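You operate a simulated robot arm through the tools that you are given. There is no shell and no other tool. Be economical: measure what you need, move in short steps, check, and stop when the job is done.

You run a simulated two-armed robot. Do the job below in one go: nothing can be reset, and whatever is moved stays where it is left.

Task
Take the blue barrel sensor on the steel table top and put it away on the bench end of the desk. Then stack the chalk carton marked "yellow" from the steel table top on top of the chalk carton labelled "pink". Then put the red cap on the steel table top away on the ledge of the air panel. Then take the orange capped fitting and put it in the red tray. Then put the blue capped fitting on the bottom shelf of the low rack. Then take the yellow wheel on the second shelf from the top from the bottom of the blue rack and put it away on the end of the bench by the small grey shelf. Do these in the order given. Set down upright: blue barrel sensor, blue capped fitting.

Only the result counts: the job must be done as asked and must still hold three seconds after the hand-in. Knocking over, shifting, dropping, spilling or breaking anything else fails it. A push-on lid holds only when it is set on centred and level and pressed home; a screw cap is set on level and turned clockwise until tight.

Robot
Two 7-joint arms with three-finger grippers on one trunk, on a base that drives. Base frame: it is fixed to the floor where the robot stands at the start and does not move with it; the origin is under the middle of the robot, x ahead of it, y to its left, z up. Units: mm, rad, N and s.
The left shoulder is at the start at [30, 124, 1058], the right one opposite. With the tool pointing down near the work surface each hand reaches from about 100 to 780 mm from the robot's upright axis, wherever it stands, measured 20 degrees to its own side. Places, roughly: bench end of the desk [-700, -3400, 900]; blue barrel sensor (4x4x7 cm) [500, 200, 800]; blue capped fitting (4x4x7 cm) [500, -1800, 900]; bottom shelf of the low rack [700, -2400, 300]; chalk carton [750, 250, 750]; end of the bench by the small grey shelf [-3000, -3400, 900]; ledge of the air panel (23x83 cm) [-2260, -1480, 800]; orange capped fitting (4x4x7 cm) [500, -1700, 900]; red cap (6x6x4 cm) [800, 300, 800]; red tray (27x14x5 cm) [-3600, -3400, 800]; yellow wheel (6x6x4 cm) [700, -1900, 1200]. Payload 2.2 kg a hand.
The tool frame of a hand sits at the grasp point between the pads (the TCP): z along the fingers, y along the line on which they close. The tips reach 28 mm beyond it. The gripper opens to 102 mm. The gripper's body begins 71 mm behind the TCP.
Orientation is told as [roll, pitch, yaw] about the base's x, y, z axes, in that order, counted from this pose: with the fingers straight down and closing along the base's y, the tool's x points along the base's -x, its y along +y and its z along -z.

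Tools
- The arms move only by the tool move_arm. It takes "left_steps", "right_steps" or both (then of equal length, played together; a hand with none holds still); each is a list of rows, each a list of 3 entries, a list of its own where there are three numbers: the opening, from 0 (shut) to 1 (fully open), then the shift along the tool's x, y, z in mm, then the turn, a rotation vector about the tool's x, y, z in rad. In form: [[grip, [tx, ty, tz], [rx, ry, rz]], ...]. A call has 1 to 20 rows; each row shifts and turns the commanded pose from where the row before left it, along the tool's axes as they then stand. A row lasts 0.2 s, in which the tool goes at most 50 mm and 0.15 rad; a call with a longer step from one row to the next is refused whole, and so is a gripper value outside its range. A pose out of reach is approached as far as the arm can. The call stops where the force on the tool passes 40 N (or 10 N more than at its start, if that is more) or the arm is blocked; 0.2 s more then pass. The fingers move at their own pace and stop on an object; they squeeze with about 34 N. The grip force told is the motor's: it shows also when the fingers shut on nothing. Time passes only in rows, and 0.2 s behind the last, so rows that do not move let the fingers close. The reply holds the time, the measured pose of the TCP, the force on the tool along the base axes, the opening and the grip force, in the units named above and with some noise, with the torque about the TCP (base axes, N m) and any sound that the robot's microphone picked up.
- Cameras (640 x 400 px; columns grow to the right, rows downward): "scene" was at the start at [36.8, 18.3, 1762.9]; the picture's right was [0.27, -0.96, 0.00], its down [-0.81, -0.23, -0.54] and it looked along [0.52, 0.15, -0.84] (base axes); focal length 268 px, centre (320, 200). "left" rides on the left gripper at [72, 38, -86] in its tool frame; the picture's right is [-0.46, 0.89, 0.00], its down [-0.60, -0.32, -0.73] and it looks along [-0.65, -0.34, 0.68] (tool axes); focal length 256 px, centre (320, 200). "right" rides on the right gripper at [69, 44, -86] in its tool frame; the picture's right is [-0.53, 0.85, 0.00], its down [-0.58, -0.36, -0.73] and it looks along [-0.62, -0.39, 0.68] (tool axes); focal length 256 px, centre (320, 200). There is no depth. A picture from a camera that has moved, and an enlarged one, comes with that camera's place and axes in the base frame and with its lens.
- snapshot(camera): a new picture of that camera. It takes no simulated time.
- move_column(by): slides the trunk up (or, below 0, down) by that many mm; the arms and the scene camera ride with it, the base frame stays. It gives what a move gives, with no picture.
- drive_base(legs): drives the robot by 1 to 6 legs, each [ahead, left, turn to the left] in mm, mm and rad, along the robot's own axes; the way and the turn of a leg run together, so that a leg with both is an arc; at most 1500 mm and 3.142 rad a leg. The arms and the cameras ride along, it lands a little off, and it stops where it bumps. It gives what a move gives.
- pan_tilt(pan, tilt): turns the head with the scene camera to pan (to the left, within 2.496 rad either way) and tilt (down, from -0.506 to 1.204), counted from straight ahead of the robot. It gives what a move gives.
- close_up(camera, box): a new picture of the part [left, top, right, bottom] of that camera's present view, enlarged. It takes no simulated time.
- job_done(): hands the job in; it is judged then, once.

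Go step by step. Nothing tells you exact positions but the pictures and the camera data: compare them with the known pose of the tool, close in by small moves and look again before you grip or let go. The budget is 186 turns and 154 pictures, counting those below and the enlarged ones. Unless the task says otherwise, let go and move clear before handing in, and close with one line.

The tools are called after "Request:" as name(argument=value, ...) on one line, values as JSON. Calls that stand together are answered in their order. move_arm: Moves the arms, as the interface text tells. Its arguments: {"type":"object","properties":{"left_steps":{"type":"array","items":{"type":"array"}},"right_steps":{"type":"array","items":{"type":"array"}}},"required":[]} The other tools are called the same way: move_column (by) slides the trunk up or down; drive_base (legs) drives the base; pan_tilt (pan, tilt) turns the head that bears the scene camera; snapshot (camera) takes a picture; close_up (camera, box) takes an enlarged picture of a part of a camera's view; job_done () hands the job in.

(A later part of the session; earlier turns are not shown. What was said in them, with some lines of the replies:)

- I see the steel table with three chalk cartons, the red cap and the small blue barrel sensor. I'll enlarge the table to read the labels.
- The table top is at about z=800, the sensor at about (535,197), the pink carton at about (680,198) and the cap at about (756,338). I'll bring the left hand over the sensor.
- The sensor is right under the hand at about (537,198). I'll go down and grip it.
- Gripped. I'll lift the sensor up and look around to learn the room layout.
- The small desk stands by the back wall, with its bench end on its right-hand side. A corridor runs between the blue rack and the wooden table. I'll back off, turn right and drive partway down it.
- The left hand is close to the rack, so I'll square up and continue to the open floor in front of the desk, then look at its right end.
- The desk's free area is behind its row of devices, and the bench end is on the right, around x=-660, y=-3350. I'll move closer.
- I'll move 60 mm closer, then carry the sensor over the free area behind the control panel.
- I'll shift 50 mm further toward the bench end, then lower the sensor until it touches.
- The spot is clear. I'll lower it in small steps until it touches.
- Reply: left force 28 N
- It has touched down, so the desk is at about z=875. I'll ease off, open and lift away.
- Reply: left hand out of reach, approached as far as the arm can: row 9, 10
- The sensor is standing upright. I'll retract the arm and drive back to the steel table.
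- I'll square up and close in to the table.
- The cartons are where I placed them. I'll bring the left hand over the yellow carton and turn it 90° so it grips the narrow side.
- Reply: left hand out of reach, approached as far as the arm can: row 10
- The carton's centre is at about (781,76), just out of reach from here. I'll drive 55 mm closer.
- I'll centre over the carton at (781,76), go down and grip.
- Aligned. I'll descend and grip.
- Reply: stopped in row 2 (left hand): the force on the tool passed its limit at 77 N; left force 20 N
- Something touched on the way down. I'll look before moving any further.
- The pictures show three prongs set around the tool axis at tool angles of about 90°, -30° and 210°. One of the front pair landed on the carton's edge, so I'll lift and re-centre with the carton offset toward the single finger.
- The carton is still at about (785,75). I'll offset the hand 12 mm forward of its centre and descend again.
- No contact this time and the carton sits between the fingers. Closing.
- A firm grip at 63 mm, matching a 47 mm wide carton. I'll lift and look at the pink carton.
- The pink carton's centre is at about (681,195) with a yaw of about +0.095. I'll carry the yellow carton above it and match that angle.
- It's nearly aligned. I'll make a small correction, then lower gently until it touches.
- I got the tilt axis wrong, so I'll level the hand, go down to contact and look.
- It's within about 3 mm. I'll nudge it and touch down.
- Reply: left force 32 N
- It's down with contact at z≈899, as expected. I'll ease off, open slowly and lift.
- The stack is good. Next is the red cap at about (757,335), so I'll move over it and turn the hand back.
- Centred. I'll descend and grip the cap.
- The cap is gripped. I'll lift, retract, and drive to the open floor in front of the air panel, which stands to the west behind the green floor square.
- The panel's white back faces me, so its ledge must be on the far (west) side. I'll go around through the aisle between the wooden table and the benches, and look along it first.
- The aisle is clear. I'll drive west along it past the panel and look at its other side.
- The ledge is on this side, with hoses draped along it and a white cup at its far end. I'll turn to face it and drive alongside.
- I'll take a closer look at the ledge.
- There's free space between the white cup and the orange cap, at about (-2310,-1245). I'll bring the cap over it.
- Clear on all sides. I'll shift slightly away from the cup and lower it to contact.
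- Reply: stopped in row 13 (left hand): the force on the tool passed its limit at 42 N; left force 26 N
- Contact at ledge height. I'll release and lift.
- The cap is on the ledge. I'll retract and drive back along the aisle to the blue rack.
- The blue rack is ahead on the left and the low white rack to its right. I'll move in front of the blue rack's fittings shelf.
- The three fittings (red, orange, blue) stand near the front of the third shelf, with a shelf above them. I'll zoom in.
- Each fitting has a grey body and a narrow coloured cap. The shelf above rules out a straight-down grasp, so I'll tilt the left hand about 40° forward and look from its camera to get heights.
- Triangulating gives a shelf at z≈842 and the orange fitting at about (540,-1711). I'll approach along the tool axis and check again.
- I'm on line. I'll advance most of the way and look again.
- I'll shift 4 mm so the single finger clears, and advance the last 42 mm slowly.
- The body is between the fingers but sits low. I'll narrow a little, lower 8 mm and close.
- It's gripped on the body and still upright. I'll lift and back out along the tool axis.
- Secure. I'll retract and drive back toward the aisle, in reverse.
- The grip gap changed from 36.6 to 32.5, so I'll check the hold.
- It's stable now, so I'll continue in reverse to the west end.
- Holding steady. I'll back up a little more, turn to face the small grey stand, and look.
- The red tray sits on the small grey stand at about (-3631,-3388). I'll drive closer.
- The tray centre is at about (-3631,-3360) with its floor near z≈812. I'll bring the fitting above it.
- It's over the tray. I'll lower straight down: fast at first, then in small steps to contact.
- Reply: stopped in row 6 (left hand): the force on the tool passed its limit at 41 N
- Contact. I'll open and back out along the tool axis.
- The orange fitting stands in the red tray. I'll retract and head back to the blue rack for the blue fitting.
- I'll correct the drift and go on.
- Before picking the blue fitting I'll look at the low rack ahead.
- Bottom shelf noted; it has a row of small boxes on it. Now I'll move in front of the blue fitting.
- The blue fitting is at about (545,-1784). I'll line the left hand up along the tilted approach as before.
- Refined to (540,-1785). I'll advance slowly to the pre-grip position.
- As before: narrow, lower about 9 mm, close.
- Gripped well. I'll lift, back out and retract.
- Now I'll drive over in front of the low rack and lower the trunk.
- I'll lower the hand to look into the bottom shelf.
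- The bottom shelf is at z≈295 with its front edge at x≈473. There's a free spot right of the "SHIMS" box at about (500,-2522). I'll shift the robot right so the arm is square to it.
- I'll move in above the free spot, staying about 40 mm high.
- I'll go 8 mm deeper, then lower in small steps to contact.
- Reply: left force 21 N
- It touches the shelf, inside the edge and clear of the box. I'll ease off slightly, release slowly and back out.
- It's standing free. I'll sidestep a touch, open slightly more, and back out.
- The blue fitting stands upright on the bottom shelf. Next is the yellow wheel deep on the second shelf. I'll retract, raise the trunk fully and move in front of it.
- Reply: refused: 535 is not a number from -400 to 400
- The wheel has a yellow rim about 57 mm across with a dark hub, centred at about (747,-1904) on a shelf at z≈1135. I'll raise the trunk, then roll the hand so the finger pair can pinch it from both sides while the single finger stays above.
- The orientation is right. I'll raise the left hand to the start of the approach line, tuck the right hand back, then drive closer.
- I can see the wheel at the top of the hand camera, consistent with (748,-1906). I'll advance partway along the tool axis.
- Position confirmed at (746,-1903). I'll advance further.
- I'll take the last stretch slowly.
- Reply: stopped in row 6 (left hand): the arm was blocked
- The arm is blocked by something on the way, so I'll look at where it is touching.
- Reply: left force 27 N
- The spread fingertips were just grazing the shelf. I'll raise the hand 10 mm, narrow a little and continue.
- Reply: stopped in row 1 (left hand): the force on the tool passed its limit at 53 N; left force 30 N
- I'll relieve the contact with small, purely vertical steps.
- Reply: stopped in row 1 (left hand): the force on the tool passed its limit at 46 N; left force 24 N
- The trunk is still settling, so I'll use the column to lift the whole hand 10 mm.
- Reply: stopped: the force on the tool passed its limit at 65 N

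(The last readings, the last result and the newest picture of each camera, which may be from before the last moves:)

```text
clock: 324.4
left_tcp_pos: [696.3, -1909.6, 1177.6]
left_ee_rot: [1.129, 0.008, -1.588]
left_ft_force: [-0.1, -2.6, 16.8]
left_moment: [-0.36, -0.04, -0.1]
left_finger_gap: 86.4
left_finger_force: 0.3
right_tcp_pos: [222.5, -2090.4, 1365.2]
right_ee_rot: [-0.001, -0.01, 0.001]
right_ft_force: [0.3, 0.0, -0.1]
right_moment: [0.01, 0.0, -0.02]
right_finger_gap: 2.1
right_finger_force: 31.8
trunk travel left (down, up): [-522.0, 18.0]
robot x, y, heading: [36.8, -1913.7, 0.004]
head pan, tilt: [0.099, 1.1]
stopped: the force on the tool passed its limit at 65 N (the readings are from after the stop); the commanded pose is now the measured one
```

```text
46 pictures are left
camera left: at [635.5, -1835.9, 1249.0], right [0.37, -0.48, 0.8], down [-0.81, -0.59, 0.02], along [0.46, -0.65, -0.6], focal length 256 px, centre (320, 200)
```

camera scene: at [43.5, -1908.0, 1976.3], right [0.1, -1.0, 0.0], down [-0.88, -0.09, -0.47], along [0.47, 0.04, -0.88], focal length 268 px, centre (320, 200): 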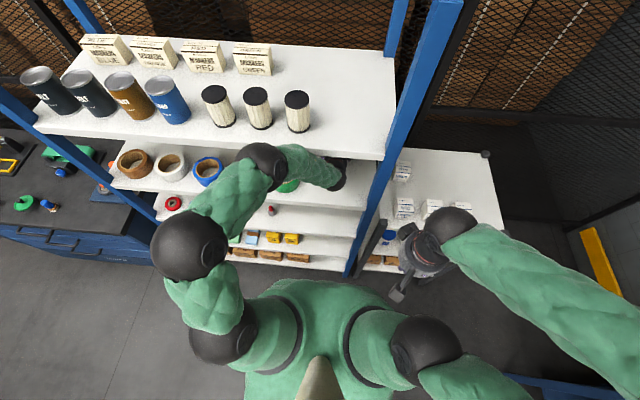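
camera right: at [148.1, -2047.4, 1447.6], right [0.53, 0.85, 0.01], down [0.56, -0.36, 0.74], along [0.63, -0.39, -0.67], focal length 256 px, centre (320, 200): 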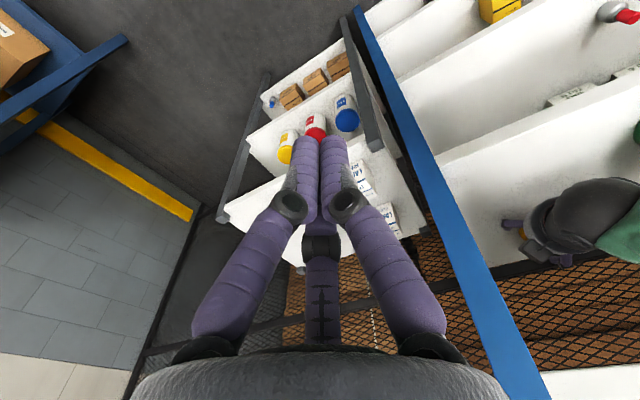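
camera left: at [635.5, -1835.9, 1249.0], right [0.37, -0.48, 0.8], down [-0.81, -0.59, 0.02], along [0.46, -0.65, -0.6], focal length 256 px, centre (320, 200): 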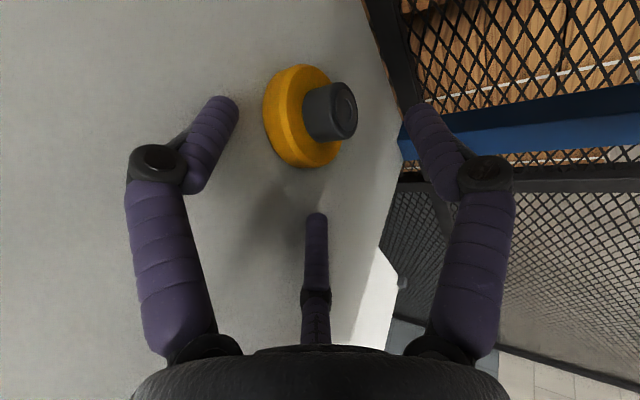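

I'll narrow the fingers first, which lifts their tips off the shelf without moving the arm.

Request:
move_arm(left_steps=[[0.8, [0, 0, 0], [0, 0, 0]], [0.75, [0, 0, 0], [0, 0, 0]], [0.72, [0, 0, 0], [0, 0, 0]], [0.72, [0, 1.8, -0.8], [0, 0, 0]], [0.72, [0, 1.8, -0.8], [0, 0, 0]], [0.72, [0, 1.8, -0.8], [0, 0, 0]], [0.72, [0, 1.8, -0.8], [0, 0, 0]]])

```text
clock: 325.4
left_tcp_pos: [695.9, -1908.8, 1177.7]
left_ee_rot: [1.129, 0.008, -1.59]
left_ft_force: [-15.0, -6.2, 28.8]
left_moment: [-0.5, 0.41, -0.16]
left_finger_gap: 83.5
left_finger_force: 7.3
right_tcp_pos: [222.1, -2090.0, 1364.1]
right_ee_rot: [-0.001, -0.009, 0.002]
right_ft_force: [0.5, -0.1, 0.5]
right_moment: [0.0, -0.01, 0.01]
right_finger_gap: 2.2
right_finger_force: 31.4
trunk travel left (down, up): [-522.0, 18.0]
robot x, y, heading: [37.4, -1910.4, 0.003]
head pan, tilt: [0.099, 1.1]
stopped in row 5 (left hand): the force on the tool passed its limit at 43 N (the readings are from after the stop); the commanded pose is now the measured one
```

I suspect the elbow is low over the tape rolls. I'll look closely before moving.

Request:
close_up(camera="scene", box=[160, 110, 400, 260])

Request:
close_up(camera="right", box=[440, 60, 640, 300])

```text
2.67 times, centred on (280, 185) of scene
camera zoom: at [53.2, -1904.9, 1978.8], right [0.1, -0.99, 0.0], down [-0.88, -0.09, -0.46], along [0.46, 0.04, -0.89], focal length 715 px, centre (427, 240)
```

zoom: 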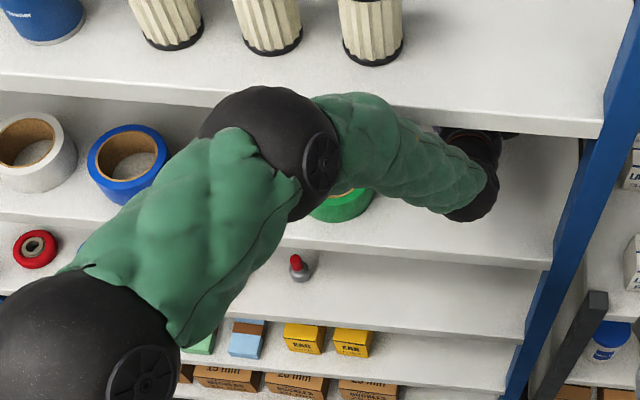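

```text
1.67 times, centred on (540, 180) of right
camera zoom: at [153.8, -2045.0, 1449.6], right [0.53, 0.85, 0.0], down [0.57, -0.36, 0.74], along [0.62, -0.39, -0.68], focal length 427 px, centre (-47, 233)
```

zoom: 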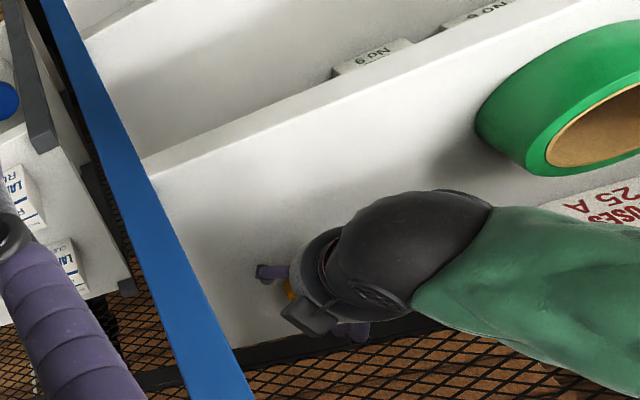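

The elbow is up against the top shelf's front edge because the robot stands too close. I'll back the hand out gently.

Request:
move_arm(left_steps=[[0.72, [0, 0.5, -5], [0, 0, 0]], [0.72, [0, 0.5, -5], [0, 0, 0]], [0.72, [0, 0.5, -8], [0, 0, 0]], [0.72, [0, 0, -10], [0, 0, 0]], [0.72, [0, 0, -15], [0, 0, 0]], [0.72, [0, 0, -20], [0, 0, 0]]])

Request:
snapshot(camera="left")

```text
clock: 325.8
left_tcp_pos: [692.5, -1910.3, 1177.0]
left_ee_rot: [1.131, 0.005, -1.589]
left_ft_force: [-3.7, -11.7, 19.1]
left_moment: [-1.19, 0.01, -0.22]
left_finger_gap: 78.7
left_finger_force: 3.6
right_tcp_pos: [225.8, -2088.5, 1364.1]
right_ee_rot: [-0.004, -0.005, 0.001]
right_ft_force: [-0.2, 0.3, 0.0]
right_moment: [0.03, 0.02, 0.0]
right_finger_gap: 1.9
right_finger_force: 31.2
trunk travel left (down, up): [-522.0, 18.0]
robot x, y, heading: [38.2, -1912.7, 0.001]
head pan, tilt: [0.099, 1.1]
stopped in row 2 (left hand): the force on the tool passed its limit at 46 N (the readings are from after the stop); the commanded pose is now the measured one
```

```text
43 pictures are left
camera left: at [633.5, -1836.3, 1248.5], right [0.37, -0.48, 0.8], down [-0.81, -0.59, 0.02], along [0.46, -0.65, -0.6], focal length 256 px, centre (320, 200)
```

left: 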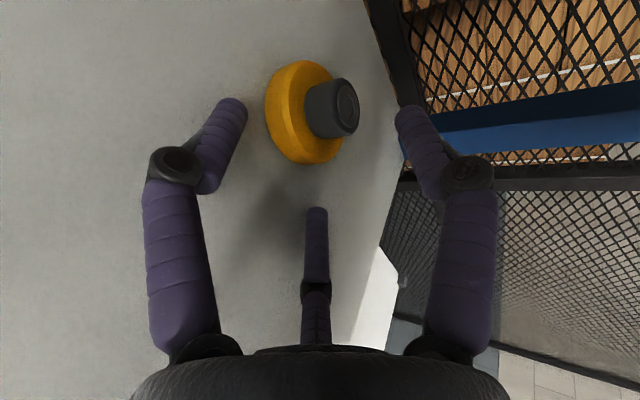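

Request:
move_arm(left_steps=[[0.72, [0, 1.5, -3], [0, 0, 0]], [0.72, [0, 1.5, -3], [0, 0, 0]], [0.72, [0, 1.5, -4], [0, 0, 0]], [0.72, [0, 1.5, -6], [0, 0, 0]], [0.72, [0, 1, -8], [0, 0, 0]], [0.72, [0, 0, -10], [0, 0, 0]]])

```text
clock: 327.2
left_tcp_pos: [675.3, -1911.0, 1196.7]
left_ee_rot: [1.129, 0.01, -1.588]
left_ft_force: [0.5, 0.2, 0.0]
left_moment: [0.0, -0.01, 0.01]
left_finger_gap: 73.2
left_finger_force: 0.1
right_tcp_pos: [233.0, -2092.4, 1361.8]
right_ee_rot: [-0.001, -0.001, 0.0]
right_ft_force: [0.2, -0.2, 0.0]
right_moment: [0.0, 0.01, -0.02]
right_finger_gap: 2.1
right_finger_force: 32.3
trunk travel left (down, up): [-522.0, 18.0]
robot x, y, heading: [37.3, -1911.5, 0.004]
head pan, tilt: [0.099, 1.1]
```

Free now, with zero force. I'll withdraw fully, then back the robot off so the arm can extend straighter.

Request:
move_arm(left_steps=[[0.8, [0, 0, -35], [0, 0, 0]], [0.8, [0, 0, -40], [0, 0, 0]], [0.8, [0, 0, -45], [0, 0, 0]], [0.8, [0, 0, -45], [0, 0, 0]], [0.8, [0, 0, -45], [0, 0, 0]], [0.8, [0, 0, -45], [0, 0, 0]]])

Request:
snapshot(camera="scene")

```text
clock: 328.6
left_tcp_pos: [442.4, -1906.8, 1304.6]
left_ee_rot: [1.123, 0.008, -1.589]
left_ft_force: [-0.8, 0.1, 1.5]
left_moment: [0.0, -0.01, -0.02]
left_finger_gap: 81.5
left_finger_force: 0.0
right_tcp_pos: [232.5, -2091.4, 1363.9]
right_ee_rot: [0.001, -0.001, 0.0]
right_ft_force: [-0.3, 0.0, -0.3]
right_moment: [0.04, -0.03, 0.02]
right_finger_gap: 2.1
right_finger_force: 31.4
trunk travel left (down, up): [-522.0, 18.0]
robot x, y, heading: [38.6, -1913.4, 0.003]
head pan, tilt: [0.099, 1.1]
```

```text
42 pictures are left
camera scene: at [66.7, -1907.7, 1978.5], right [0.1, -0.99, 0.0], down [-0.89, -0.09, -0.46], along [0.45, 0.05, -0.89], focal length 268 px, centre (320, 200)
```

scene: 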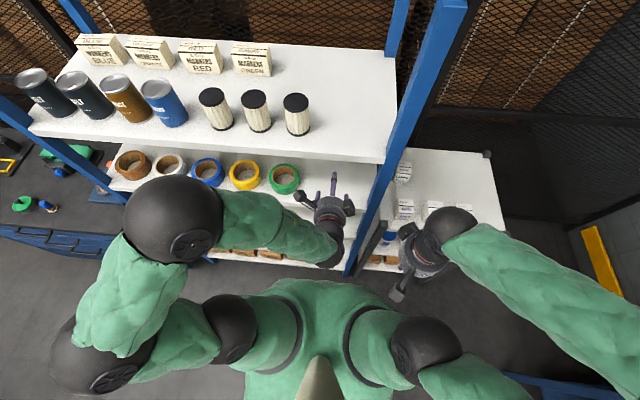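

The tapes and cans look undisturbed. I'll back up 180 mm and approach with a straighter arm.

Request:
drive_base(legs=[[-180, 0, 0]])

Request:
move_arm(left_steps=[[0.8, [0, 9, 18], [-0.011, 0.014, -0.006]], [0.8, [0, 0, 45], [0, 0, 0]], [0.8, [0, 0, 45], [0, 0, 0]], [0.8, [0, 0, 45], [0, 0, 0]], [0.8, [0, 0, 45], [0, 0, 0]], [0.8, [0, 0, 45], [0, 0, 0]], [0.8, [0, 0, 45], [0, 0, 0]], [0.8, [0, 0, 45], [0, 0, 0]]])

Request:
snapshot(camera="scene")

Request:
snapshot(camera="left")

```text
clock: 330.1
left_tcp_pos: [263.8, -1908.1, 1303.1]
left_ee_rot: [1.123, 0.009, -1.592]
left_ft_force: [0.2, -1.0, -0.3]
left_moment: [0.0, 0.0, 0.0]
left_finger_gap: 81.4
left_finger_force: 0.1
right_tcp_pos: [51.8, -2092.9, 1363.0]
right_ee_rot: [0.0, 0.0, -0.003]
right_ft_force: [-0.6, 0.0, -0.2]
right_moment: [0.03, 0.01, -0.03]
right_finger_gap: 2.3
right_finger_force: 31.3
trunk travel left (down, up): [-522.0, 18.0]
robot x, y, heading: [-145.7, -1914.0, -0.004]
head pan, tilt: [0.099, 1.1]
```

```text
clock: 331.9
left_tcp_pos: [569.2, -1910.3, 1174.0]
left_ee_rot: [1.138, 0.01, -1.576]
left_ft_force: [-15.2, -0.3, 16.4]
left_moment: [-0.34, 0.05, -0.28]
left_finger_gap: 87.5
left_finger_force: 2.7
right_tcp_pos: [48.2, -2091.8, 1362.8]
right_ee_rot: [0.0, 0.0, -0.003]
right_ft_force: [-0.1, 0.0, 0.1]
right_moment: [0.06, 0.01, 0.02]
right_finger_gap: 2.2
right_finger_force: 31.3
trunk travel left (down, up): [-522.0, 18.0]
robot x, y, heading: [-144.7, -1914.1, -0.002]
head pan, tilt: [0.099, 1.1]
```

```text
41 pictures are left
camera scene: at [-116.8, -1908.6, 1978.7], right [0.1, -1.0, 0.0], down [-0.89, -0.09, -0.46], along [0.45, 0.04, -0.89], focal length 268 px, centre (320, 200)
```

scene: 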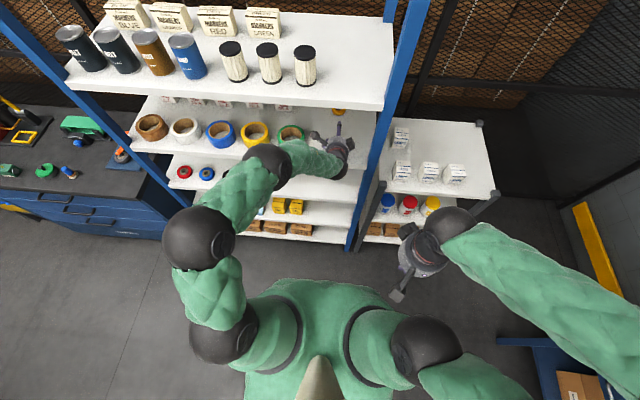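

```text
40 pictures are left
camera left: at [508.0, -1838.8, 1246.5], right [0.37, -0.47, 0.8], down [-0.8, -0.6, 0.01], along [0.47, -0.64, -0.6], focal length 256 px, centre (320, 200)
```

left: 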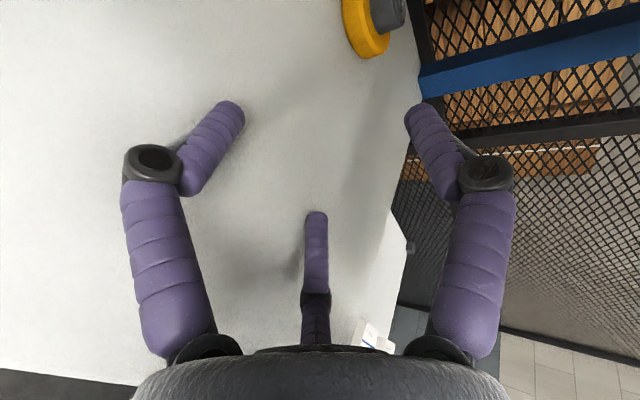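

I came in too low from further back and the tips touch the shelf. I'll lift vertically onto the right line.

Request:
move_arm(left_steps=[[0.8, [0, 3, -5], [0, 0, 0]], [0.8, [0, 8, -8], [0, 0, 0]], [0.8, [0, 20, -10], [0, 0, 0]], [0.8, [4, 25, -8], [0, 0, 0]], [0.8, [3, 22, -5], [0, 0, 0]], [0.8, [0, 0, 0], [0, 0, 0]]])

Request:
snapshot(camera="left")

```text
clock: 333.3
left_tcp_pos: [571.5, -1903.0, 1256.9]
left_ee_rot: [1.134, 0.011, -1.575]
left_ft_force: [-0.3, 0.8, -0.3]
left_moment: [0.0, 0.01, -0.02]
left_finger_gap: 81.4
left_finger_force: 0.1
right_tcp_pos: [51.4, -2091.4, 1362.0]
right_ee_rot: [-0.001, -0.001, -0.005]
right_ft_force: [0.1, 0.1, -0.3]
right_moment: [-0.02, 0.02, -0.03]
right_finger_gap: 2.4
right_finger_force: 31.3
trunk travel left (down, up): [-522.0, 18.0]
robot x, y, heading: [-141.7, -1914.8, -0.001]
head pan, tilt: [0.099, 1.1]
```

```text
39 pictures are left
camera left: at [510.4, -1830.5, 1329.1], right [0.37, -0.48, 0.8], down [-0.8, -0.6, 0.02], along [0.47, -0.64, -0.6], focal length 256 px, centre (320, 200)
```

left: 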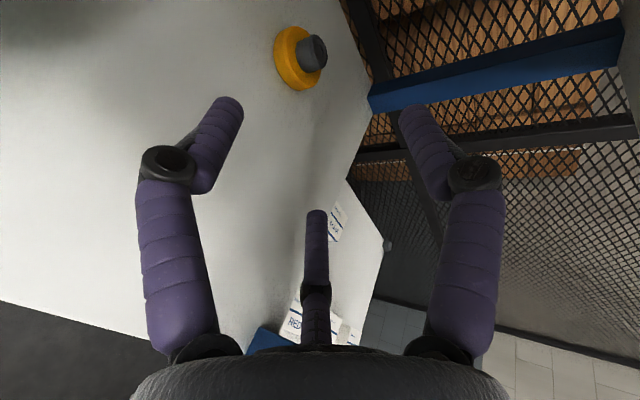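

On the line. I'll advance again.

Request:
move_arm(left_steps=[[0.8, [0, 3, 30], [0, 0, 0]], [0.8, [0, 0, 35], [0, 0, 0]], [0.8, [0, 0, 30], [0, 0, 0]], [0.8, [0, 0, 25], [0, 0, 0]], [0.8, [0, 0, 0], [0, 0, 0]]])

Request:
snapshot(camera="left")

Request:
snapshot(camera="scene")

```text
clock: 334.5
left_tcp_pos: [678.5, -1903.0, 1208.6]
left_ee_rot: [1.134, 0.011, -1.577]
left_ft_force: [-0.1, -0.2, 0.7]
left_moment: [-0.03, 0.01, -0.03]
left_finger_gap: 81.5
left_finger_force: 0.0
right_tcp_pos: [51.0, -2092.8, 1363.2]
right_ee_rot: [-0.001, 0.0, -0.004]
right_ft_force: [0.9, 0.1, -1.5]
right_moment: [0.01, -0.04, 0.02]
right_finger_gap: 2.2
right_finger_force: 31.4
trunk travel left (down, up): [-522.0, 18.0]
robot x, y, heading: [-143.2, -1910.0, -0.003]
head pan, tilt: [0.099, 1.1]
```

```text
38 pictures are left
camera left: at [617.3, -1831.1, 1280.6], right [0.37, -0.47, 0.8], down [-0.8, -0.6, 0.02], along [0.47, -0.64, -0.6], focal length 256 px, centre (320, 200)
```

left: 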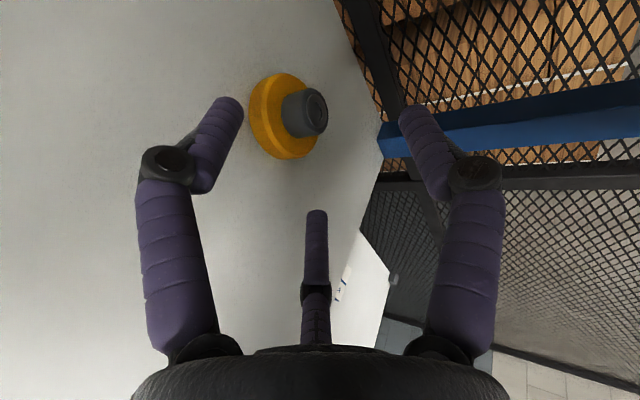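

```text
37 pictures are left
camera scene: at [-113.3, -1908.0, 1978.5], right [0.1, -1.0, 0.0], down [-0.89, -0.09, -0.45], along [0.45, 0.04, -0.89], focal length 268 px, centre (320, 200)
```

scene: 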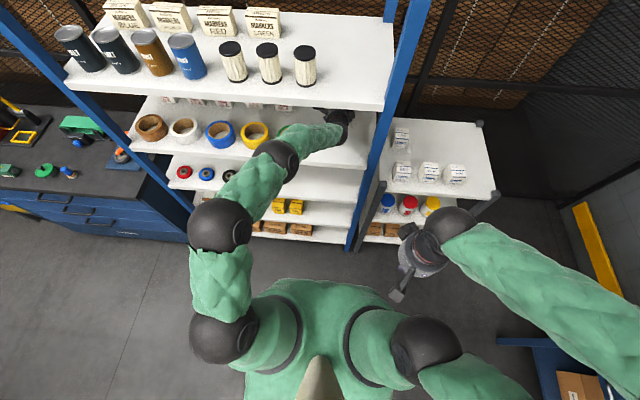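

Clear: the elbow is now well in front of the rack. I'll take the last 52 mm slowly.

Request:
move_arm(left_steps=[[0.8, [0, 2, 10], [0, 0, 0]], [0.8, [0, 0, 10], [0, 0, 0]], [0.8, [0, 0, 10], [0, 0, 0]], [0.8, [0, 0, 10], [0, 0, 0]], [0.8, [0, 0, 10], [0, 0, 0]], [0.8, [0, 0, 0], [0, 0, 0]]])

Request:
snapshot(camera="left")

```text
clock: 335.9
left_tcp_pos: [725.7, -1903.4, 1189.8]
left_ee_rot: [1.134, 0.011, -1.576]
left_ft_force: [-0.2, 0.1, 0.1]
left_moment: [0.01, 0.01, 0.01]
left_finger_gap: 81.5
left_finger_force: 0.0
right_tcp_pos: [50.6, -2091.8, 1361.4]
right_ee_rot: [0.001, 0.002, -0.003]
right_ft_force: [-0.4, -0.2, -0.4]
right_moment: [-0.03, 0.0, 0.0]
right_finger_gap: 2.2
right_finger_force: 31.4
trunk travel left (down, up): [-522.0, 18.0]
robot x, y, heading: [-141.9, -1912.5, -0.004]
head pan, tilt: [0.099, 1.1]
```

```text
36 pictures are left
camera left: at [665.2, -1830.9, 1261.8], right [0.37, -0.48, 0.8], down [-0.8, -0.6, 0.02], along [0.47, -0.64, -0.6], focal length 256 px, centre (320, 200)
```

left: 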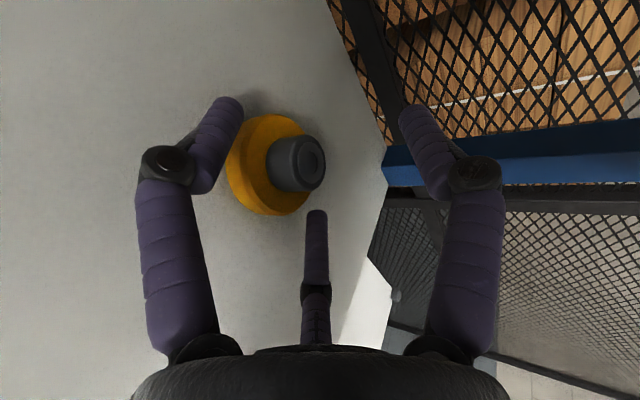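

The wheel is between the finger pair. I'll narrow, lower and close.

Request:
move_arm(left_steps=[[0.77, [0, 0, 2], [0, 0, 0]], [0.75, [0, -4, 3], [0, 0, 0]], [0.73, [0, -4, 2], [0, 0, 0]], [0.72, [0, -3, 2], [0, 0, 0]], [0.72, [0, 0, 0], [0, 0, 0]]])

Request:
snapshot(camera="left")

```text
clock: 337.1
left_tcp_pos: [729.3, -1902.6, 1176.3]
left_ee_rot: [1.137, 0.009, -1.577]
left_ft_force: [0.0, -2.3, 4.5]
left_moment: [-0.23, -0.04, -0.06]
left_finger_gap: 74.2
left_finger_force: 0.7
right_tcp_pos: [51.9, -2092.6, 1362.7]
right_ee_rot: [0.001, 0.0, -0.003]
right_ft_force: [-0.7, 0.6, 0.7]
right_moment: [0.01, -0.04, 0.03]
right_finger_gap: 2.1
right_finger_force: 32.1
trunk travel left (down, up): [-522.0, 18.0]
robot x, y, heading: [-146.4, -1914.3, -0.005]
head pan, tilt: [0.099, 1.1]
```

```text
35 pictures are left
camera left: at [668.0, -1830.8, 1248.2], right [0.37, -0.47, 0.8], down [-0.8, -0.6, 0.01], along [0.47, -0.64, -0.6], focal length 256 px, centre (320, 200)
```

left: 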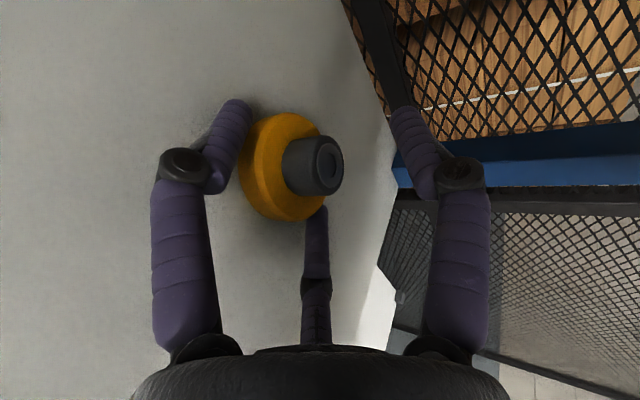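

In position on both sides of the rim. Closing.

Request:
move_arm(left_steps=[[0.7, [0, 1, 0], [0, 0, 0]], [0.6, [0, 0, 0], [0, 0, 0]], [0.5, [0, 0, 0], [0, 0, 0]], [0.2, [0, 0, 0], [0, 0, 0]], [0, [0, 0, 0], [0, 0, 0]], [0, [0, 0, 0], [0, 0, 0]]])

Request:
snapshot(camera="left")

```text
clock: 338.5
left_tcp_pos: [729.4, -1901.2, 1175.9]
left_ee_rot: [1.132, 0.009, -1.576]
left_ft_force: [-1.1, 0.7, 0.4]
left_moment: [-0.01, 0.06, 0.0]
left_finger_gap: 67.4
left_finger_force: 34.2
right_tcp_pos: [50.8, -2091.9, 1362.2]
right_ee_rot: [0.001, 0.0, -0.004]
right_ft_force: [0.1, -1.1, -0.4]
right_moment: [0.01, -0.01, 0.01]
right_finger_gap: 2.3
right_finger_force: 31.9
trunk travel left (down, up): [-522.0, 18.0]
robot x, y, heading: [-146.4, -1915.3, -0.004]
head pan, tilt: [0.099, 1.1]
```

```text
34 pictures are left
camera left: at [668.3, -1830.7, 1247.5], right [0.37, -0.47, 0.8], down [-0.8, -0.6, 0.02], along [0.47, -0.64, -0.6], focal length 256 px, centre (320, 200)
```

left: 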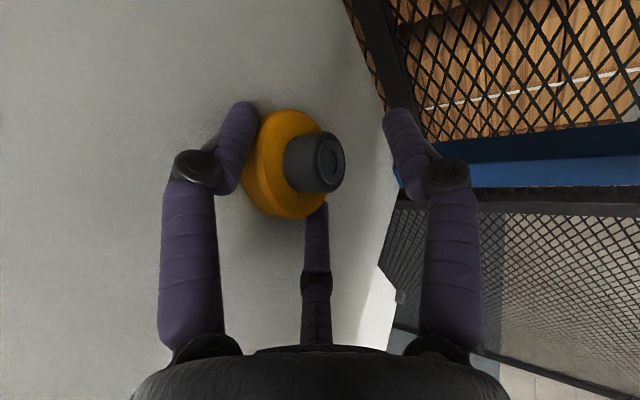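

Gripped at 67 mm. I'll lift slightly and check.

Request:
move_arm(left_steps=[[0, [0, 4, -2], [0, 0, 0]], [0, [0, 7, -3.3], [0, 0, 0]], [0, [0, 10, -4.6], [0, 0, 0]], [0, [0, 10, -4.6], [0, 0, 0]], [0, [0, 0, 0], [0, 0, 0]]])

Request:
snapshot(camera="left")

```text
clock: 339.7
left_tcp_pos: [729.4, -1903.8, 1209.5]
left_ee_rot: [1.133, 0.011, -1.575]
left_ft_force: [0.7, -0.1, -0.4]
left_moment: [-0.02, 0.05, 0.0]
left_finger_gap: 67.1
left_finger_force: 34.1
right_tcp_pos: [52.0, -2091.9, 1363.0]
right_ee_rot: [-0.001, 0.002, -0.003]
right_ft_force: [-0.3, 0.1, 0.4]
right_moment: [-0.02, 0.04, -0.02]
right_finger_gap: 2.1
right_finger_force: 31.0
trunk travel left (down, up): [-522.0, 18.0]
robot x, y, heading: [-146.5, -1913.1, -0.006]
head pan, tilt: [0.099, 1.1]
```

```text
33 pictures are left
camera left: at [667.6, -1831.5, 1282.3], right [0.37, -0.48, 0.8], down [-0.8, -0.6, 0.02], along [0.47, -0.64, -0.6], focal length 256 px, centre (320, 200)
```

left: 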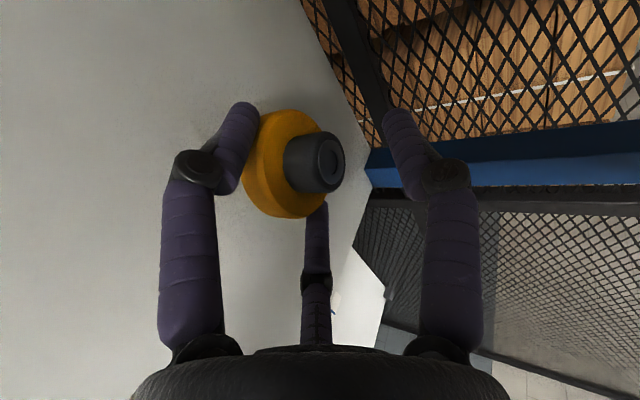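

It holds. I'll withdraw horizontally out of the rack.

Request:
move_arm(left_steps=[[0, [0, -8.4, -18.1], [0, 0, 0]], [0, [0, -12.6, -27.2], [0, 0, 0]], [0, [0, -15, -32], [0, 0, 0]], [0, [0, -15, -32], [0, 0, 0]], [0, [0, -15, -32], [0, 0, 0]], [0, [0, -15, -32], [0, 0, 0]], [0, [0, -15, -32], [0, 0, 0]], [0, [0, -15, -32], [0, 0, 0]], [0, [0, -15, -32], [0, 0, 0]], [0, [0, -15, -32], [0, 0, 0]], [0, [0, -15, -32], [0, 0, 0]]])

Request:
snapshot(camera="left")

Request:
snapshot(camera="scene")

```text
clock: 342.1
left_tcp_pos: [360.0, -1902.3, 1207.6]
left_ee_rot: [1.134, 0.01, -1.576]
left_ft_force: [1.0, -0.3, -1.1]
left_moment: [0.0, 0.06, 0.01]
left_finger_gap: 67.1
left_finger_force: 33.8
right_tcp_pos: [49.7, -2092.6, 1361.9]
right_ee_rot: [-0.001, 0.0, -0.003]
right_ft_force: [0.5, 0.2, -0.3]
right_moment: [0.0, -0.01, 0.02]
right_finger_gap: 1.8
right_finger_force: 31.1
trunk travel left (down, up): [-522.0, 18.0]
robot x, y, heading: [-141.8, -1913.5, -0.0]
head pan, tilt: [0.099, 1.1]
```

```text
32 pictures are left
camera left: at [298.6, -1830.9, 1279.6], right [0.37, -0.48, 0.8], down [-0.8, -0.6, 0.02], along [0.47, -0.64, -0.6], focal length 256 px, centre (320, 200)
```

left: 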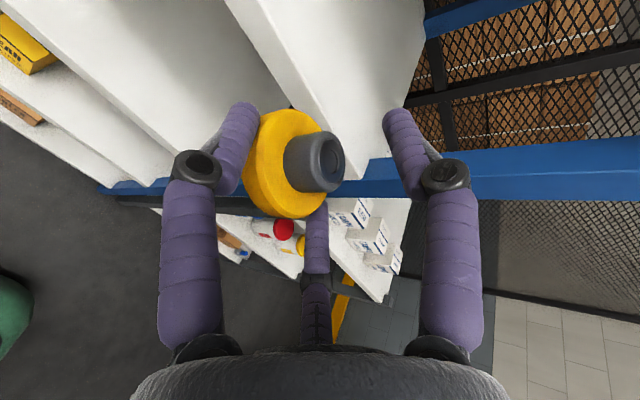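

```text
31 pictures are left
camera scene: at [-113.9, -1907.9, 1978.5], right [0.1, -1.0, 0.0], down [-0.89, -0.09, -0.45], along [0.45, 0.04, -0.89], focal length 268 px, centre (320, 200)
```

scene: 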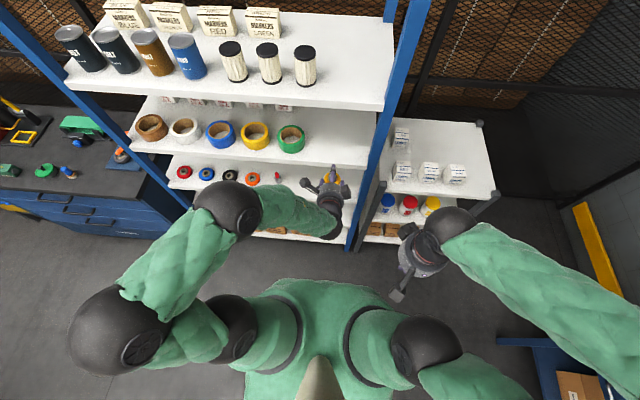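

The wheel is out and everything else on the rack looks undisturbed. I'll drive in reverse along the aisle to the west end of the bench.

Request:
drive_base(legs=[[0, -590, 0], [-1350, 0, 0]])

Request:
close_up(camera="left", box=[180, 60, 420, 240])

```text
clock: 351.8
left_tcp_pos: [-970.3, -2485.6, 1206.7]
left_ee_rot: [1.132, 0.01, -1.629]
left_ft_force: [-0.7, 0.2, -1.2]
left_moment: [-0.01, 0.02, 0.01]
left_finger_gap: 67.2
left_finger_force: 34.5
right_tcp_pos: [-1289.9, -2660.1, 1362.6]
right_ee_rot: [0.001, 0.0, -0.054]
right_ft_force: [-0.2, -0.7, 0.4]
right_moment: [0.01, -0.03, 0.01]
right_finger_gap: 2.1
right_finger_force: 31.4
trunk travel left (down, up): [-522.0, 18.0]
robot x, y, heading: [-1479.2, -2471.3, -0.054]
head pan, tilt: [0.099, 1.1]
```

```text
2.22 times, centred on (300, 150) of left
camera zoom: at [-1027.4, -2411.7, 1279.2], right [0.35, -0.49, 0.8], down [-0.83, -0.56, 0.02], along [0.44, -0.67, -0.6], focal length 569 px, centre (364, 311)
```

zoom: 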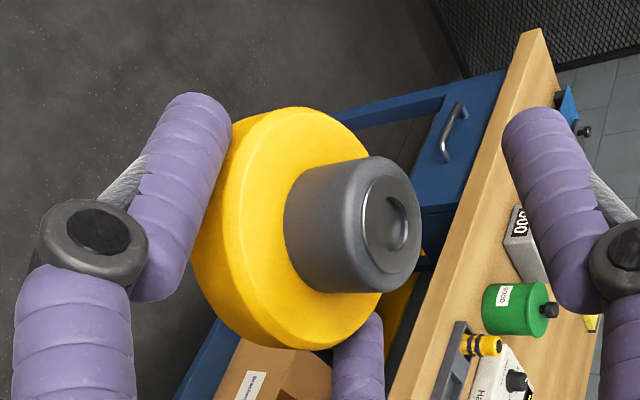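

Firmly held. I'll correct the heading and continue to the bench's west end.

Request:
drive_base(legs=[[0, -20, 0.054], [-900, 0, 0], [-900, 0, 0]])

```text
clock: 361.4
left_tcp_pos: [-2795.2, -2468.6, 1206.2]
left_ee_rot: [1.133, 0.013, -1.577]
left_ft_force: [-0.6, 0.4, -1.7]
left_moment: [-0.03, 0.02, -0.03]
left_finger_gap: 67.4
left_finger_force: 33.7
right_tcp_pos: [-3105.6, -2658.2, 1362.0]
right_ee_rot: [0.0, -0.001, -0.004]
right_ft_force: [0.5, -0.1, -0.8]
right_moment: [0.02, -0.03, 0.02]
right_finger_gap: 1.9
right_finger_force: 31.0
trunk travel left (down, up): [-522.0, 18.0]
robot x, y, heading: [-3302.4, -2479.7, -0.004]
head pan, tilt: [0.099, 1.1]
```

Request:
drive_base(legs=[[0, 0, -1.567]])

Request:
move_column(by=-160)

Request:
pan_tilt(pan=0.0, tilt=0.75)

Request:
snapshot(camera="scene")

```text
clock: 365.6
left_tcp_pos: [-3281.6, -2984.0, 1205.7]
left_ee_rot: [1.132, 0.011, -3.129]
left_ft_force: [0.4, -0.2, -1.4]
left_moment: [0.03, -0.03, -0.01]
left_finger_gap: 66.7
left_finger_force: 34.4
right_tcp_pos: [-3476.9, -2679.0, 1361.8]
right_ee_rot: [0.0, -0.001, -1.557]
right_ft_force: [0.1, 0.1, 0.2]
right_moment: [0.0, -0.01, 0.01]
right_finger_gap: 2.0
right_finger_force: 31.8
trunk travel left (down, up): [-522.0, 18.0]
robot x, y, heading: [-3301.4, -2482.9, -1.555]
head pan, tilt: [0.099, 1.1]
```

```text
clock: 367.4
left_tcp_pos: [-3281.9, -2985.3, 1047.8]
left_ee_rot: [1.134, 0.01, -3.129]
left_ft_force: [-0.3, -0.1, -0.1]
left_moment: [0.02, -0.01, 0.0]
left_finger_gap: 66.5
left_finger_force: 33.8
right_tcp_pos: [-3477.6, -2677.9, 1202.8]
right_ee_rot: [-0.001, 0.0, -1.557]
right_ft_force: [0.1, -0.1, -0.3]
right_moment: [-0.03, -0.02, -0.02]
right_finger_gap: 2.1
right_finger_force: 31.7
trunk travel left (down, up): [-362.0, 178.0]
robot x, y, heading: [-3296.4, -2480.9, -1.55]
head pan, tilt: [0.099, 1.1]
```

```text
clock: 368.2
left_tcp_pos: [-3282.5, -2984.4, 1047.6]
left_ee_rot: [1.133, 0.009, -3.13]
left_ft_force: [0.3, 0.7, -1.1]
left_moment: [0.03, 0.0, 0.01]
left_finger_gap: 66.9
left_finger_force: 34.6
right_tcp_pos: [-3477.1, -2678.3, 1201.2]
right_ee_rot: [0.001, 0.0, -1.556]
right_ft_force: [-0.7, 0.3, -1.0]
right_moment: [-0.02, -0.01, -0.01]
right_finger_gap: 2.1
right_finger_force: 31.9
trunk travel left (down, up): [-362.0, 178.0]
robot x, y, heading: [-3301.7, -2478.8, -1.552]
head pan, tilt: [0.0, 0.75]
```

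```text
29 pictures are left
camera scene: at [-3301.3, -2533.0, 1844.1], right [-1.0, -0.02, 0.0], down [-0.01, 0.68, -0.73], along [0.01, -0.73, -0.68], focal length 268 px, centre (320, 200)
```

scene: 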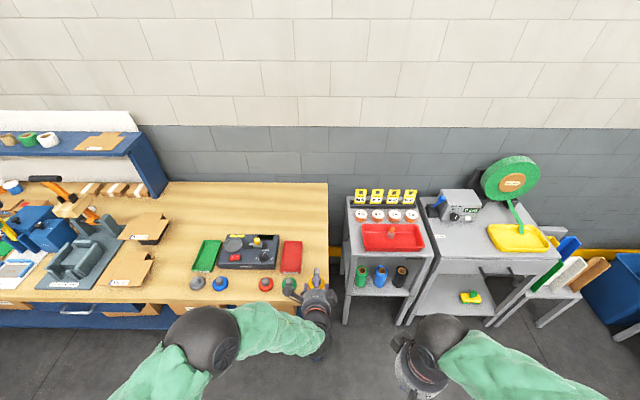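

The bench end is clear to the right of and behind the small red tray, around (-3250,-3400). I'll move 150 mm closer.

Request:
drive_base(legs=[[0, 0, -0.019], [150, 0, 0]])

Request:
snapshot(camera="left")

```text
clock: 369.9
left_tcp_pos: [-3292.2, -3138.4, 1045.7]
left_ee_rot: [1.13, 0.009, 3.134]
left_ft_force: [0.1, -0.7, -1.2]
left_moment: [0.06, 0.02, 0.01]
left_finger_gap: 67.1
left_finger_force: 33.7
right_tcp_pos: [-3481.3, -2828.2, 1201.4]
right_ee_rot: [0.001, 0.002, -1.577]
right_ft_force: [-0.1, -0.1, -0.5]
right_moment: [0.08, 0.02, -0.01]
right_finger_gap: 2.2
right_finger_force: 31.5
trunk travel left (down, up): [-362.0, 178.0]
robot x, y, heading: [-3298.5, -2631.7, -1.573]
head pan, tilt: [0.0, 0.75]
```

```text
28 pictures are left
camera left: at [-3219.8, -3076.8, 1118.5], right [-0.48, -0.37, 0.8], down [-0.6, 0.8, 0.02], along [-0.64, -0.47, -0.6], focal length 256 px, centre (320, 200)
```

left: 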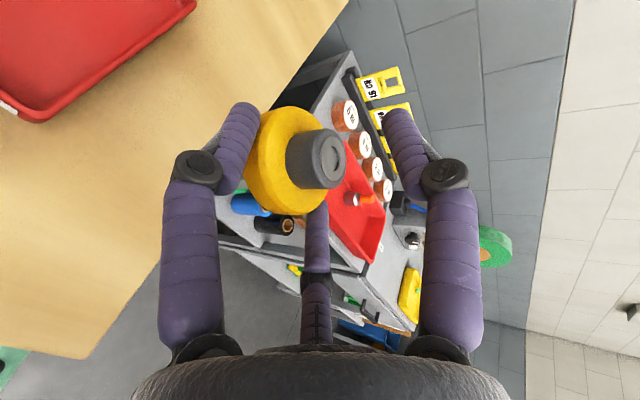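

I'll carry the wheel over to the free corner, staying about 50 mm high.

Request:
move_arm(left_steps=[[0, [7, 12, 40], [0, 0, 0]], [0, [7, 8, 43], [0, 0, 0]], [0, [7, 4, 43], [0, 0, 0]], [0, [7, 2, 44], [0, 0, 0]], [0, [7, 1, 44], [0, 0, 0]], [0, [7, 0.8, 43.8], [0, 0, 0]], [0, [0, 0, 0], [0, 0, 0]]])

Request:
snapshot(camera="left")

Request:
close_up(camera="scene", box=[220, 160, 420, 320])

```text
clock: 371.5
left_tcp_pos: [-3252.7, -3383.2, 964.6]
left_ee_rot: [1.135, 0.009, 3.135]
left_ft_force: [0.5, -0.1, -1.5]
left_moment: [0.03, -0.04, -0.02]
left_finger_gap: 66.5
left_finger_force: 34.2
right_tcp_pos: [-3481.2, -2826.8, 1202.6]
right_ee_rot: [0.0, 0.001, -1.576]
right_ft_force: [0.7, -0.5, -1.7]
right_moment: [-0.01, 0.03, -0.04]
right_finger_gap: 2.2
right_finger_force: 32.1
trunk travel left (down, up): [-362.0, 178.0]
robot x, y, heading: [-3301.2, -2631.0, -1.57]
head pan, tilt: [0.0, 0.75]
```

```text
27 pictures are left
camera left: at [-3178.8, -3321.5, 1037.2], right [-0.48, -0.37, 0.8], down [-0.6, 0.8, 0.02], along [-0.64, -0.47, -0.6], focal length 256 px, centre (320, 200)
```

left: 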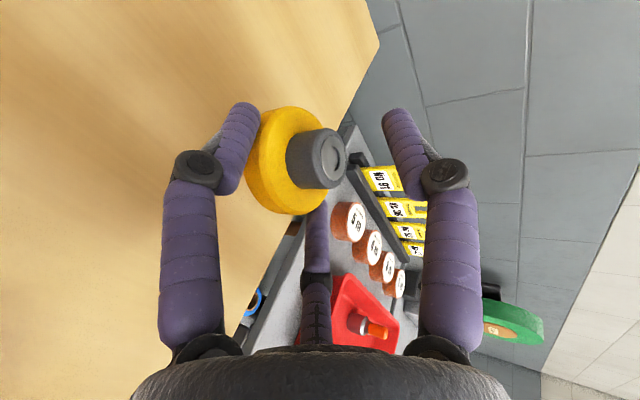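

```text
2.50 times, centred on (320, 240) of scene
camera zoom: at [-3303.0, -2683.8, 1844.3], right [-1.0, 0.0, 0.0], down [0.0, 0.68, -0.73], along [0.0, -0.73, -0.68], focal length 670 px, centre (320, 100)
```

zoom: 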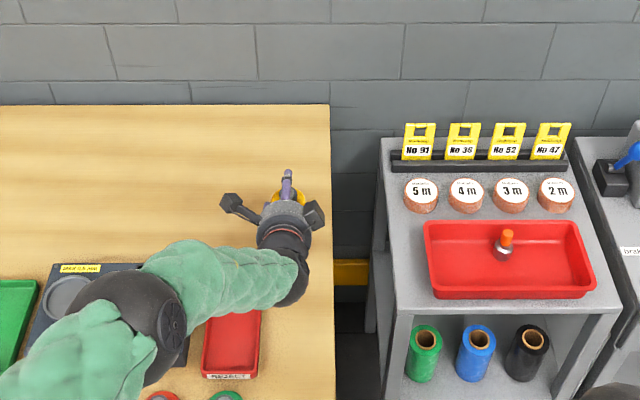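

Clear space below. I'll shift slightly inward, then lower to contact.

Request:
move_arm(left_steps=[[0, [12, 0, 0], [0, 0, 0]], [0, [0, -18, 8.4], [0, 0, 0]], [0, [0, -14, 6.6], [0, 0, 0]], [0, [0, -4.5, 2.1], [0, 0, 0]], [0, [0, -1.8, 0.85], [0, 0, 0]], [0, [0, -1.8, 0.85], [0, 0, 0]], [0, [0, -1.8, 0.85], [0, 0, 0]], [0, [0, -1.8, 0.85], [0, 0, 0]], [0, [0, -1.8, 0.85], [0, 0, 0]], [0, [0, -1.8, 0.85], [0, 0, 0]]])

Request:
snapshot(camera="left")

```text
clock: 373.7
left_tcp_pos: [-3238.3, -3383.2, 915.1]
left_ee_rot: [1.14, 0.011, 3.134]
left_ft_force: [-2.7, 9.4, 15.5]
left_moment: [0.13, 0.52, -0.3]
left_finger_gap: 66.8
left_finger_force: 33.9
right_tcp_pos: [-3481.8, -2823.6, 1202.3]
right_ee_rot: [0.0, -0.001, -1.575]
right_ft_force: [0.3, 0.2, -0.5]
right_moment: [0.0, -0.01, -0.02]
right_finger_gap: 2.0
right_finger_force: 31.5
trunk travel left (down, up): [-362.0, 178.0]
robot x, y, heading: [-3297.7, -2632.2, -1.572]
head pan, tilt: [0.0, 0.75]
```

```text
25 pictures are left
camera left: at [-3165.6, -3321.2, 987.2], right [-0.48, -0.37, 0.8], down [-0.6, 0.8, 0.01], along [-0.64, -0.47, -0.6], focal length 256 px, centre (320, 200)
```

left: 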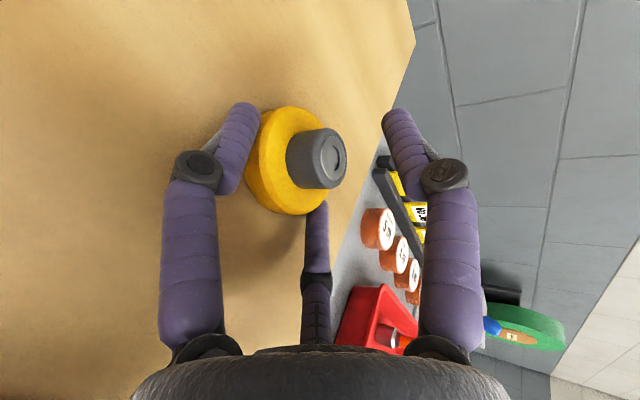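

It has touched down. I'll release with a small opening and retreat along the tool axis.

Request:
move_arm(left_steps=[[0.68, [0, 0.5, 0], [0, 0, 0]], [0.72, [0, 1, 0], [0, 0, 0]], [0.76, [0, 1.5, 0], [0, 0, 0]], [0.76, [0, 0, 0], [0, 0, 0]], [0.78, [0, 2, -5], [0, 0, 0]], [0.8, [0, 2, -10], [0, 0, 0]], [0.8, [0, 2, -20], [0, 0, 0]], [0.8, [0, 0, -30], [0, 0, 0]], [0.8, [0, 0, -40], [0, 0, 0]], [0.8, [0, 0, -40], [0, 0, 0]]])

Request:
snapshot(camera="left")

Request:
close_up(camera="scene", box=[220, 160, 420, 320])

```text
clock: 375.9
left_tcp_pos: [-3241.4, -3255.0, 981.3]
left_ee_rot: [1.134, 0.01, 3.135]
left_ft_force: [-0.2, 0.8, 0.5]
left_moment: [-0.06, 0.0, -0.01]
left_finger_gap: 81.7
left_finger_force: 0.0
right_tcp_pos: [-3481.1, -2826.3, 1201.6]
right_ee_rot: [0.0, 0.0, -1.575]
right_ft_force: [-0.2, -0.2, 0.6]
right_moment: [-0.04, -0.01, 0.05]
right_finger_gap: 2.2
right_finger_force: 31.7
trunk travel left (down, up): [-362.0, 178.0]
robot x, y, heading: [-3301.3, -2631.3, -1.571]
head pan, tilt: [0.0, 0.75]
```

```text
24 pictures are left
camera left: at [-3167.9, -3193.5, 1052.3], right [-0.48, -0.37, 0.8], down [-0.6, 0.8, 0.02], along [-0.64, -0.47, -0.6], focal length 256 px, centre (320, 200)
```

left: 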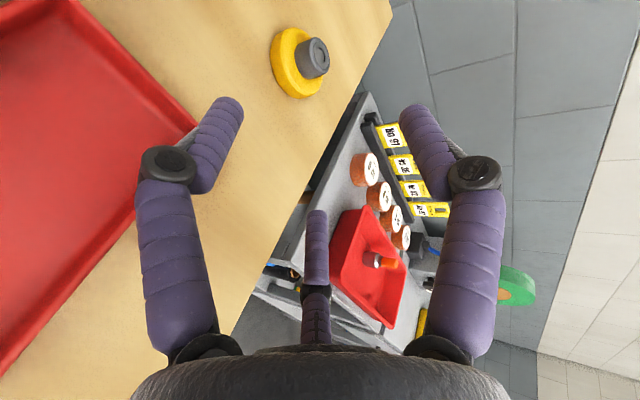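

```text
2.50 times, centred on (320, 240) of scene
camera zoom: at [-3302.9, -2683.8, 1844.3], right [-1.0, 0.0, 0.0], down [0.0, 0.68, -0.73], along [0.0, -0.73, -0.68], focal length 670 px, centre (320, 100)
```

zoom: 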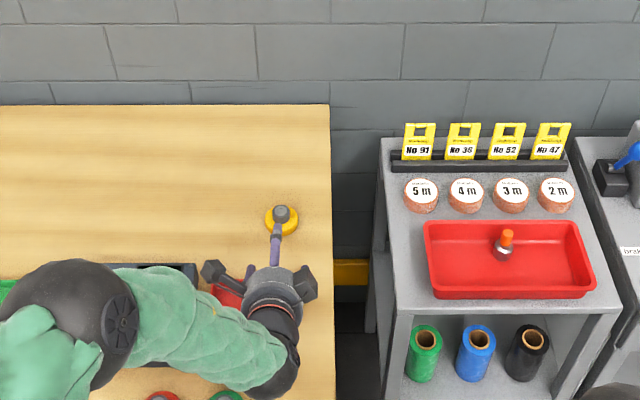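

The wheel lies flat on the bench end. I'll back the arm clear and do a last check.

Request:
move_arm(left_steps=[[0.8, [0, 5, -40], [0, 0, 0]], [0.8, [0, 5, -40], [0, 0, 0]], [0.8, [0, 5, -40], [0, 0, 0]], [0.8, [0, 5, -40], [0, 0, 0]], [0.8, [0, 0, -40], [0, 0, 0]]])

Request:
drive_base(legs=[[-150, 0, 0]])

Request:
snapshot(camera="scene")

```text
clock: 377.1
left_tcp_pos: [-3245.0, -3082.1, 1084.4]
left_ee_rot: [1.133, 0.01, 3.135]
left_ft_force: [0.4, 1.3, -0.2]
left_moment: [-0.01, 0.0, -0.02]
left_finger_gap: 81.5
left_finger_force: 0.1
right_tcp_pos: [-3481.5, -2826.0, 1201.9]
right_ee_rot: [0.0, 0.0, -1.576]
right_ft_force: [0.5, 0.8, 0.4]
right_moment: [-0.02, 0.01, -0.04]
right_finger_gap: 1.8
right_finger_force: 31.2
trunk travel left (down, up): [-362.0, 178.0]
robot x, y, heading: [-3301.3, -2627.5, -1.571]
head pan, tilt: [0.0, 0.75]
```

```text
clock: 378.5
left_tcp_pos: [-3243.5, -2944.2, 1086.1]
left_ee_rot: [1.135, 0.011, 3.134]
left_ft_force: [0.2, 1.0, 0.2]
left_moment: [-0.01, -0.02, 0.0]
left_finger_gap: 81.6
left_finger_force: 0.0
right_tcp_pos: [-3480.6, -2687.3, 1202.7]
right_ee_rot: [0.0, 0.0, -1.576]
right_ft_force: [-0.6, 0.2, 0.0]
right_moment: [-0.01, -0.01, 0.04]
right_finger_gap: 2.2
right_finger_force: 31.1
trunk travel left (down, up): [-362.0, 178.0]
robot x, y, heading: [-3299.4, -2490.0, -1.575]
head pan, tilt: [0.0, 0.75]
```

```text
22 pictures are left
camera scene: at [-3302.2, -2544.4, 1844.3], right [-1.0, 0.0, 0.0], down [0.0, 0.68, -0.73], along [0.0, -0.73, -0.68], focal length 268 px, centre (320, 200)
```

scene: 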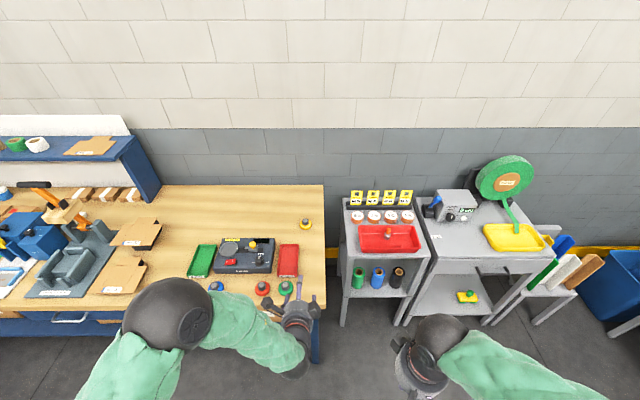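

All six items are placed, the bench items look unchanged, and both hands are empty and clear, so I'm handing in.

Request:
job_done()

```text
The job is handed in.
```

I did all six tasks in the order given and handed the job in; I haven't seen the judge's result. When I last saw each one, the barrel sensor and the blue fitting were standing upright, and the orange fitting was standing in the red tray. While reaching for the yellow wheel, my fingertips pressed on its shelf and the elbow seems to have leaned on the shelf above. Nothing looked moved in the pictures afterwards.
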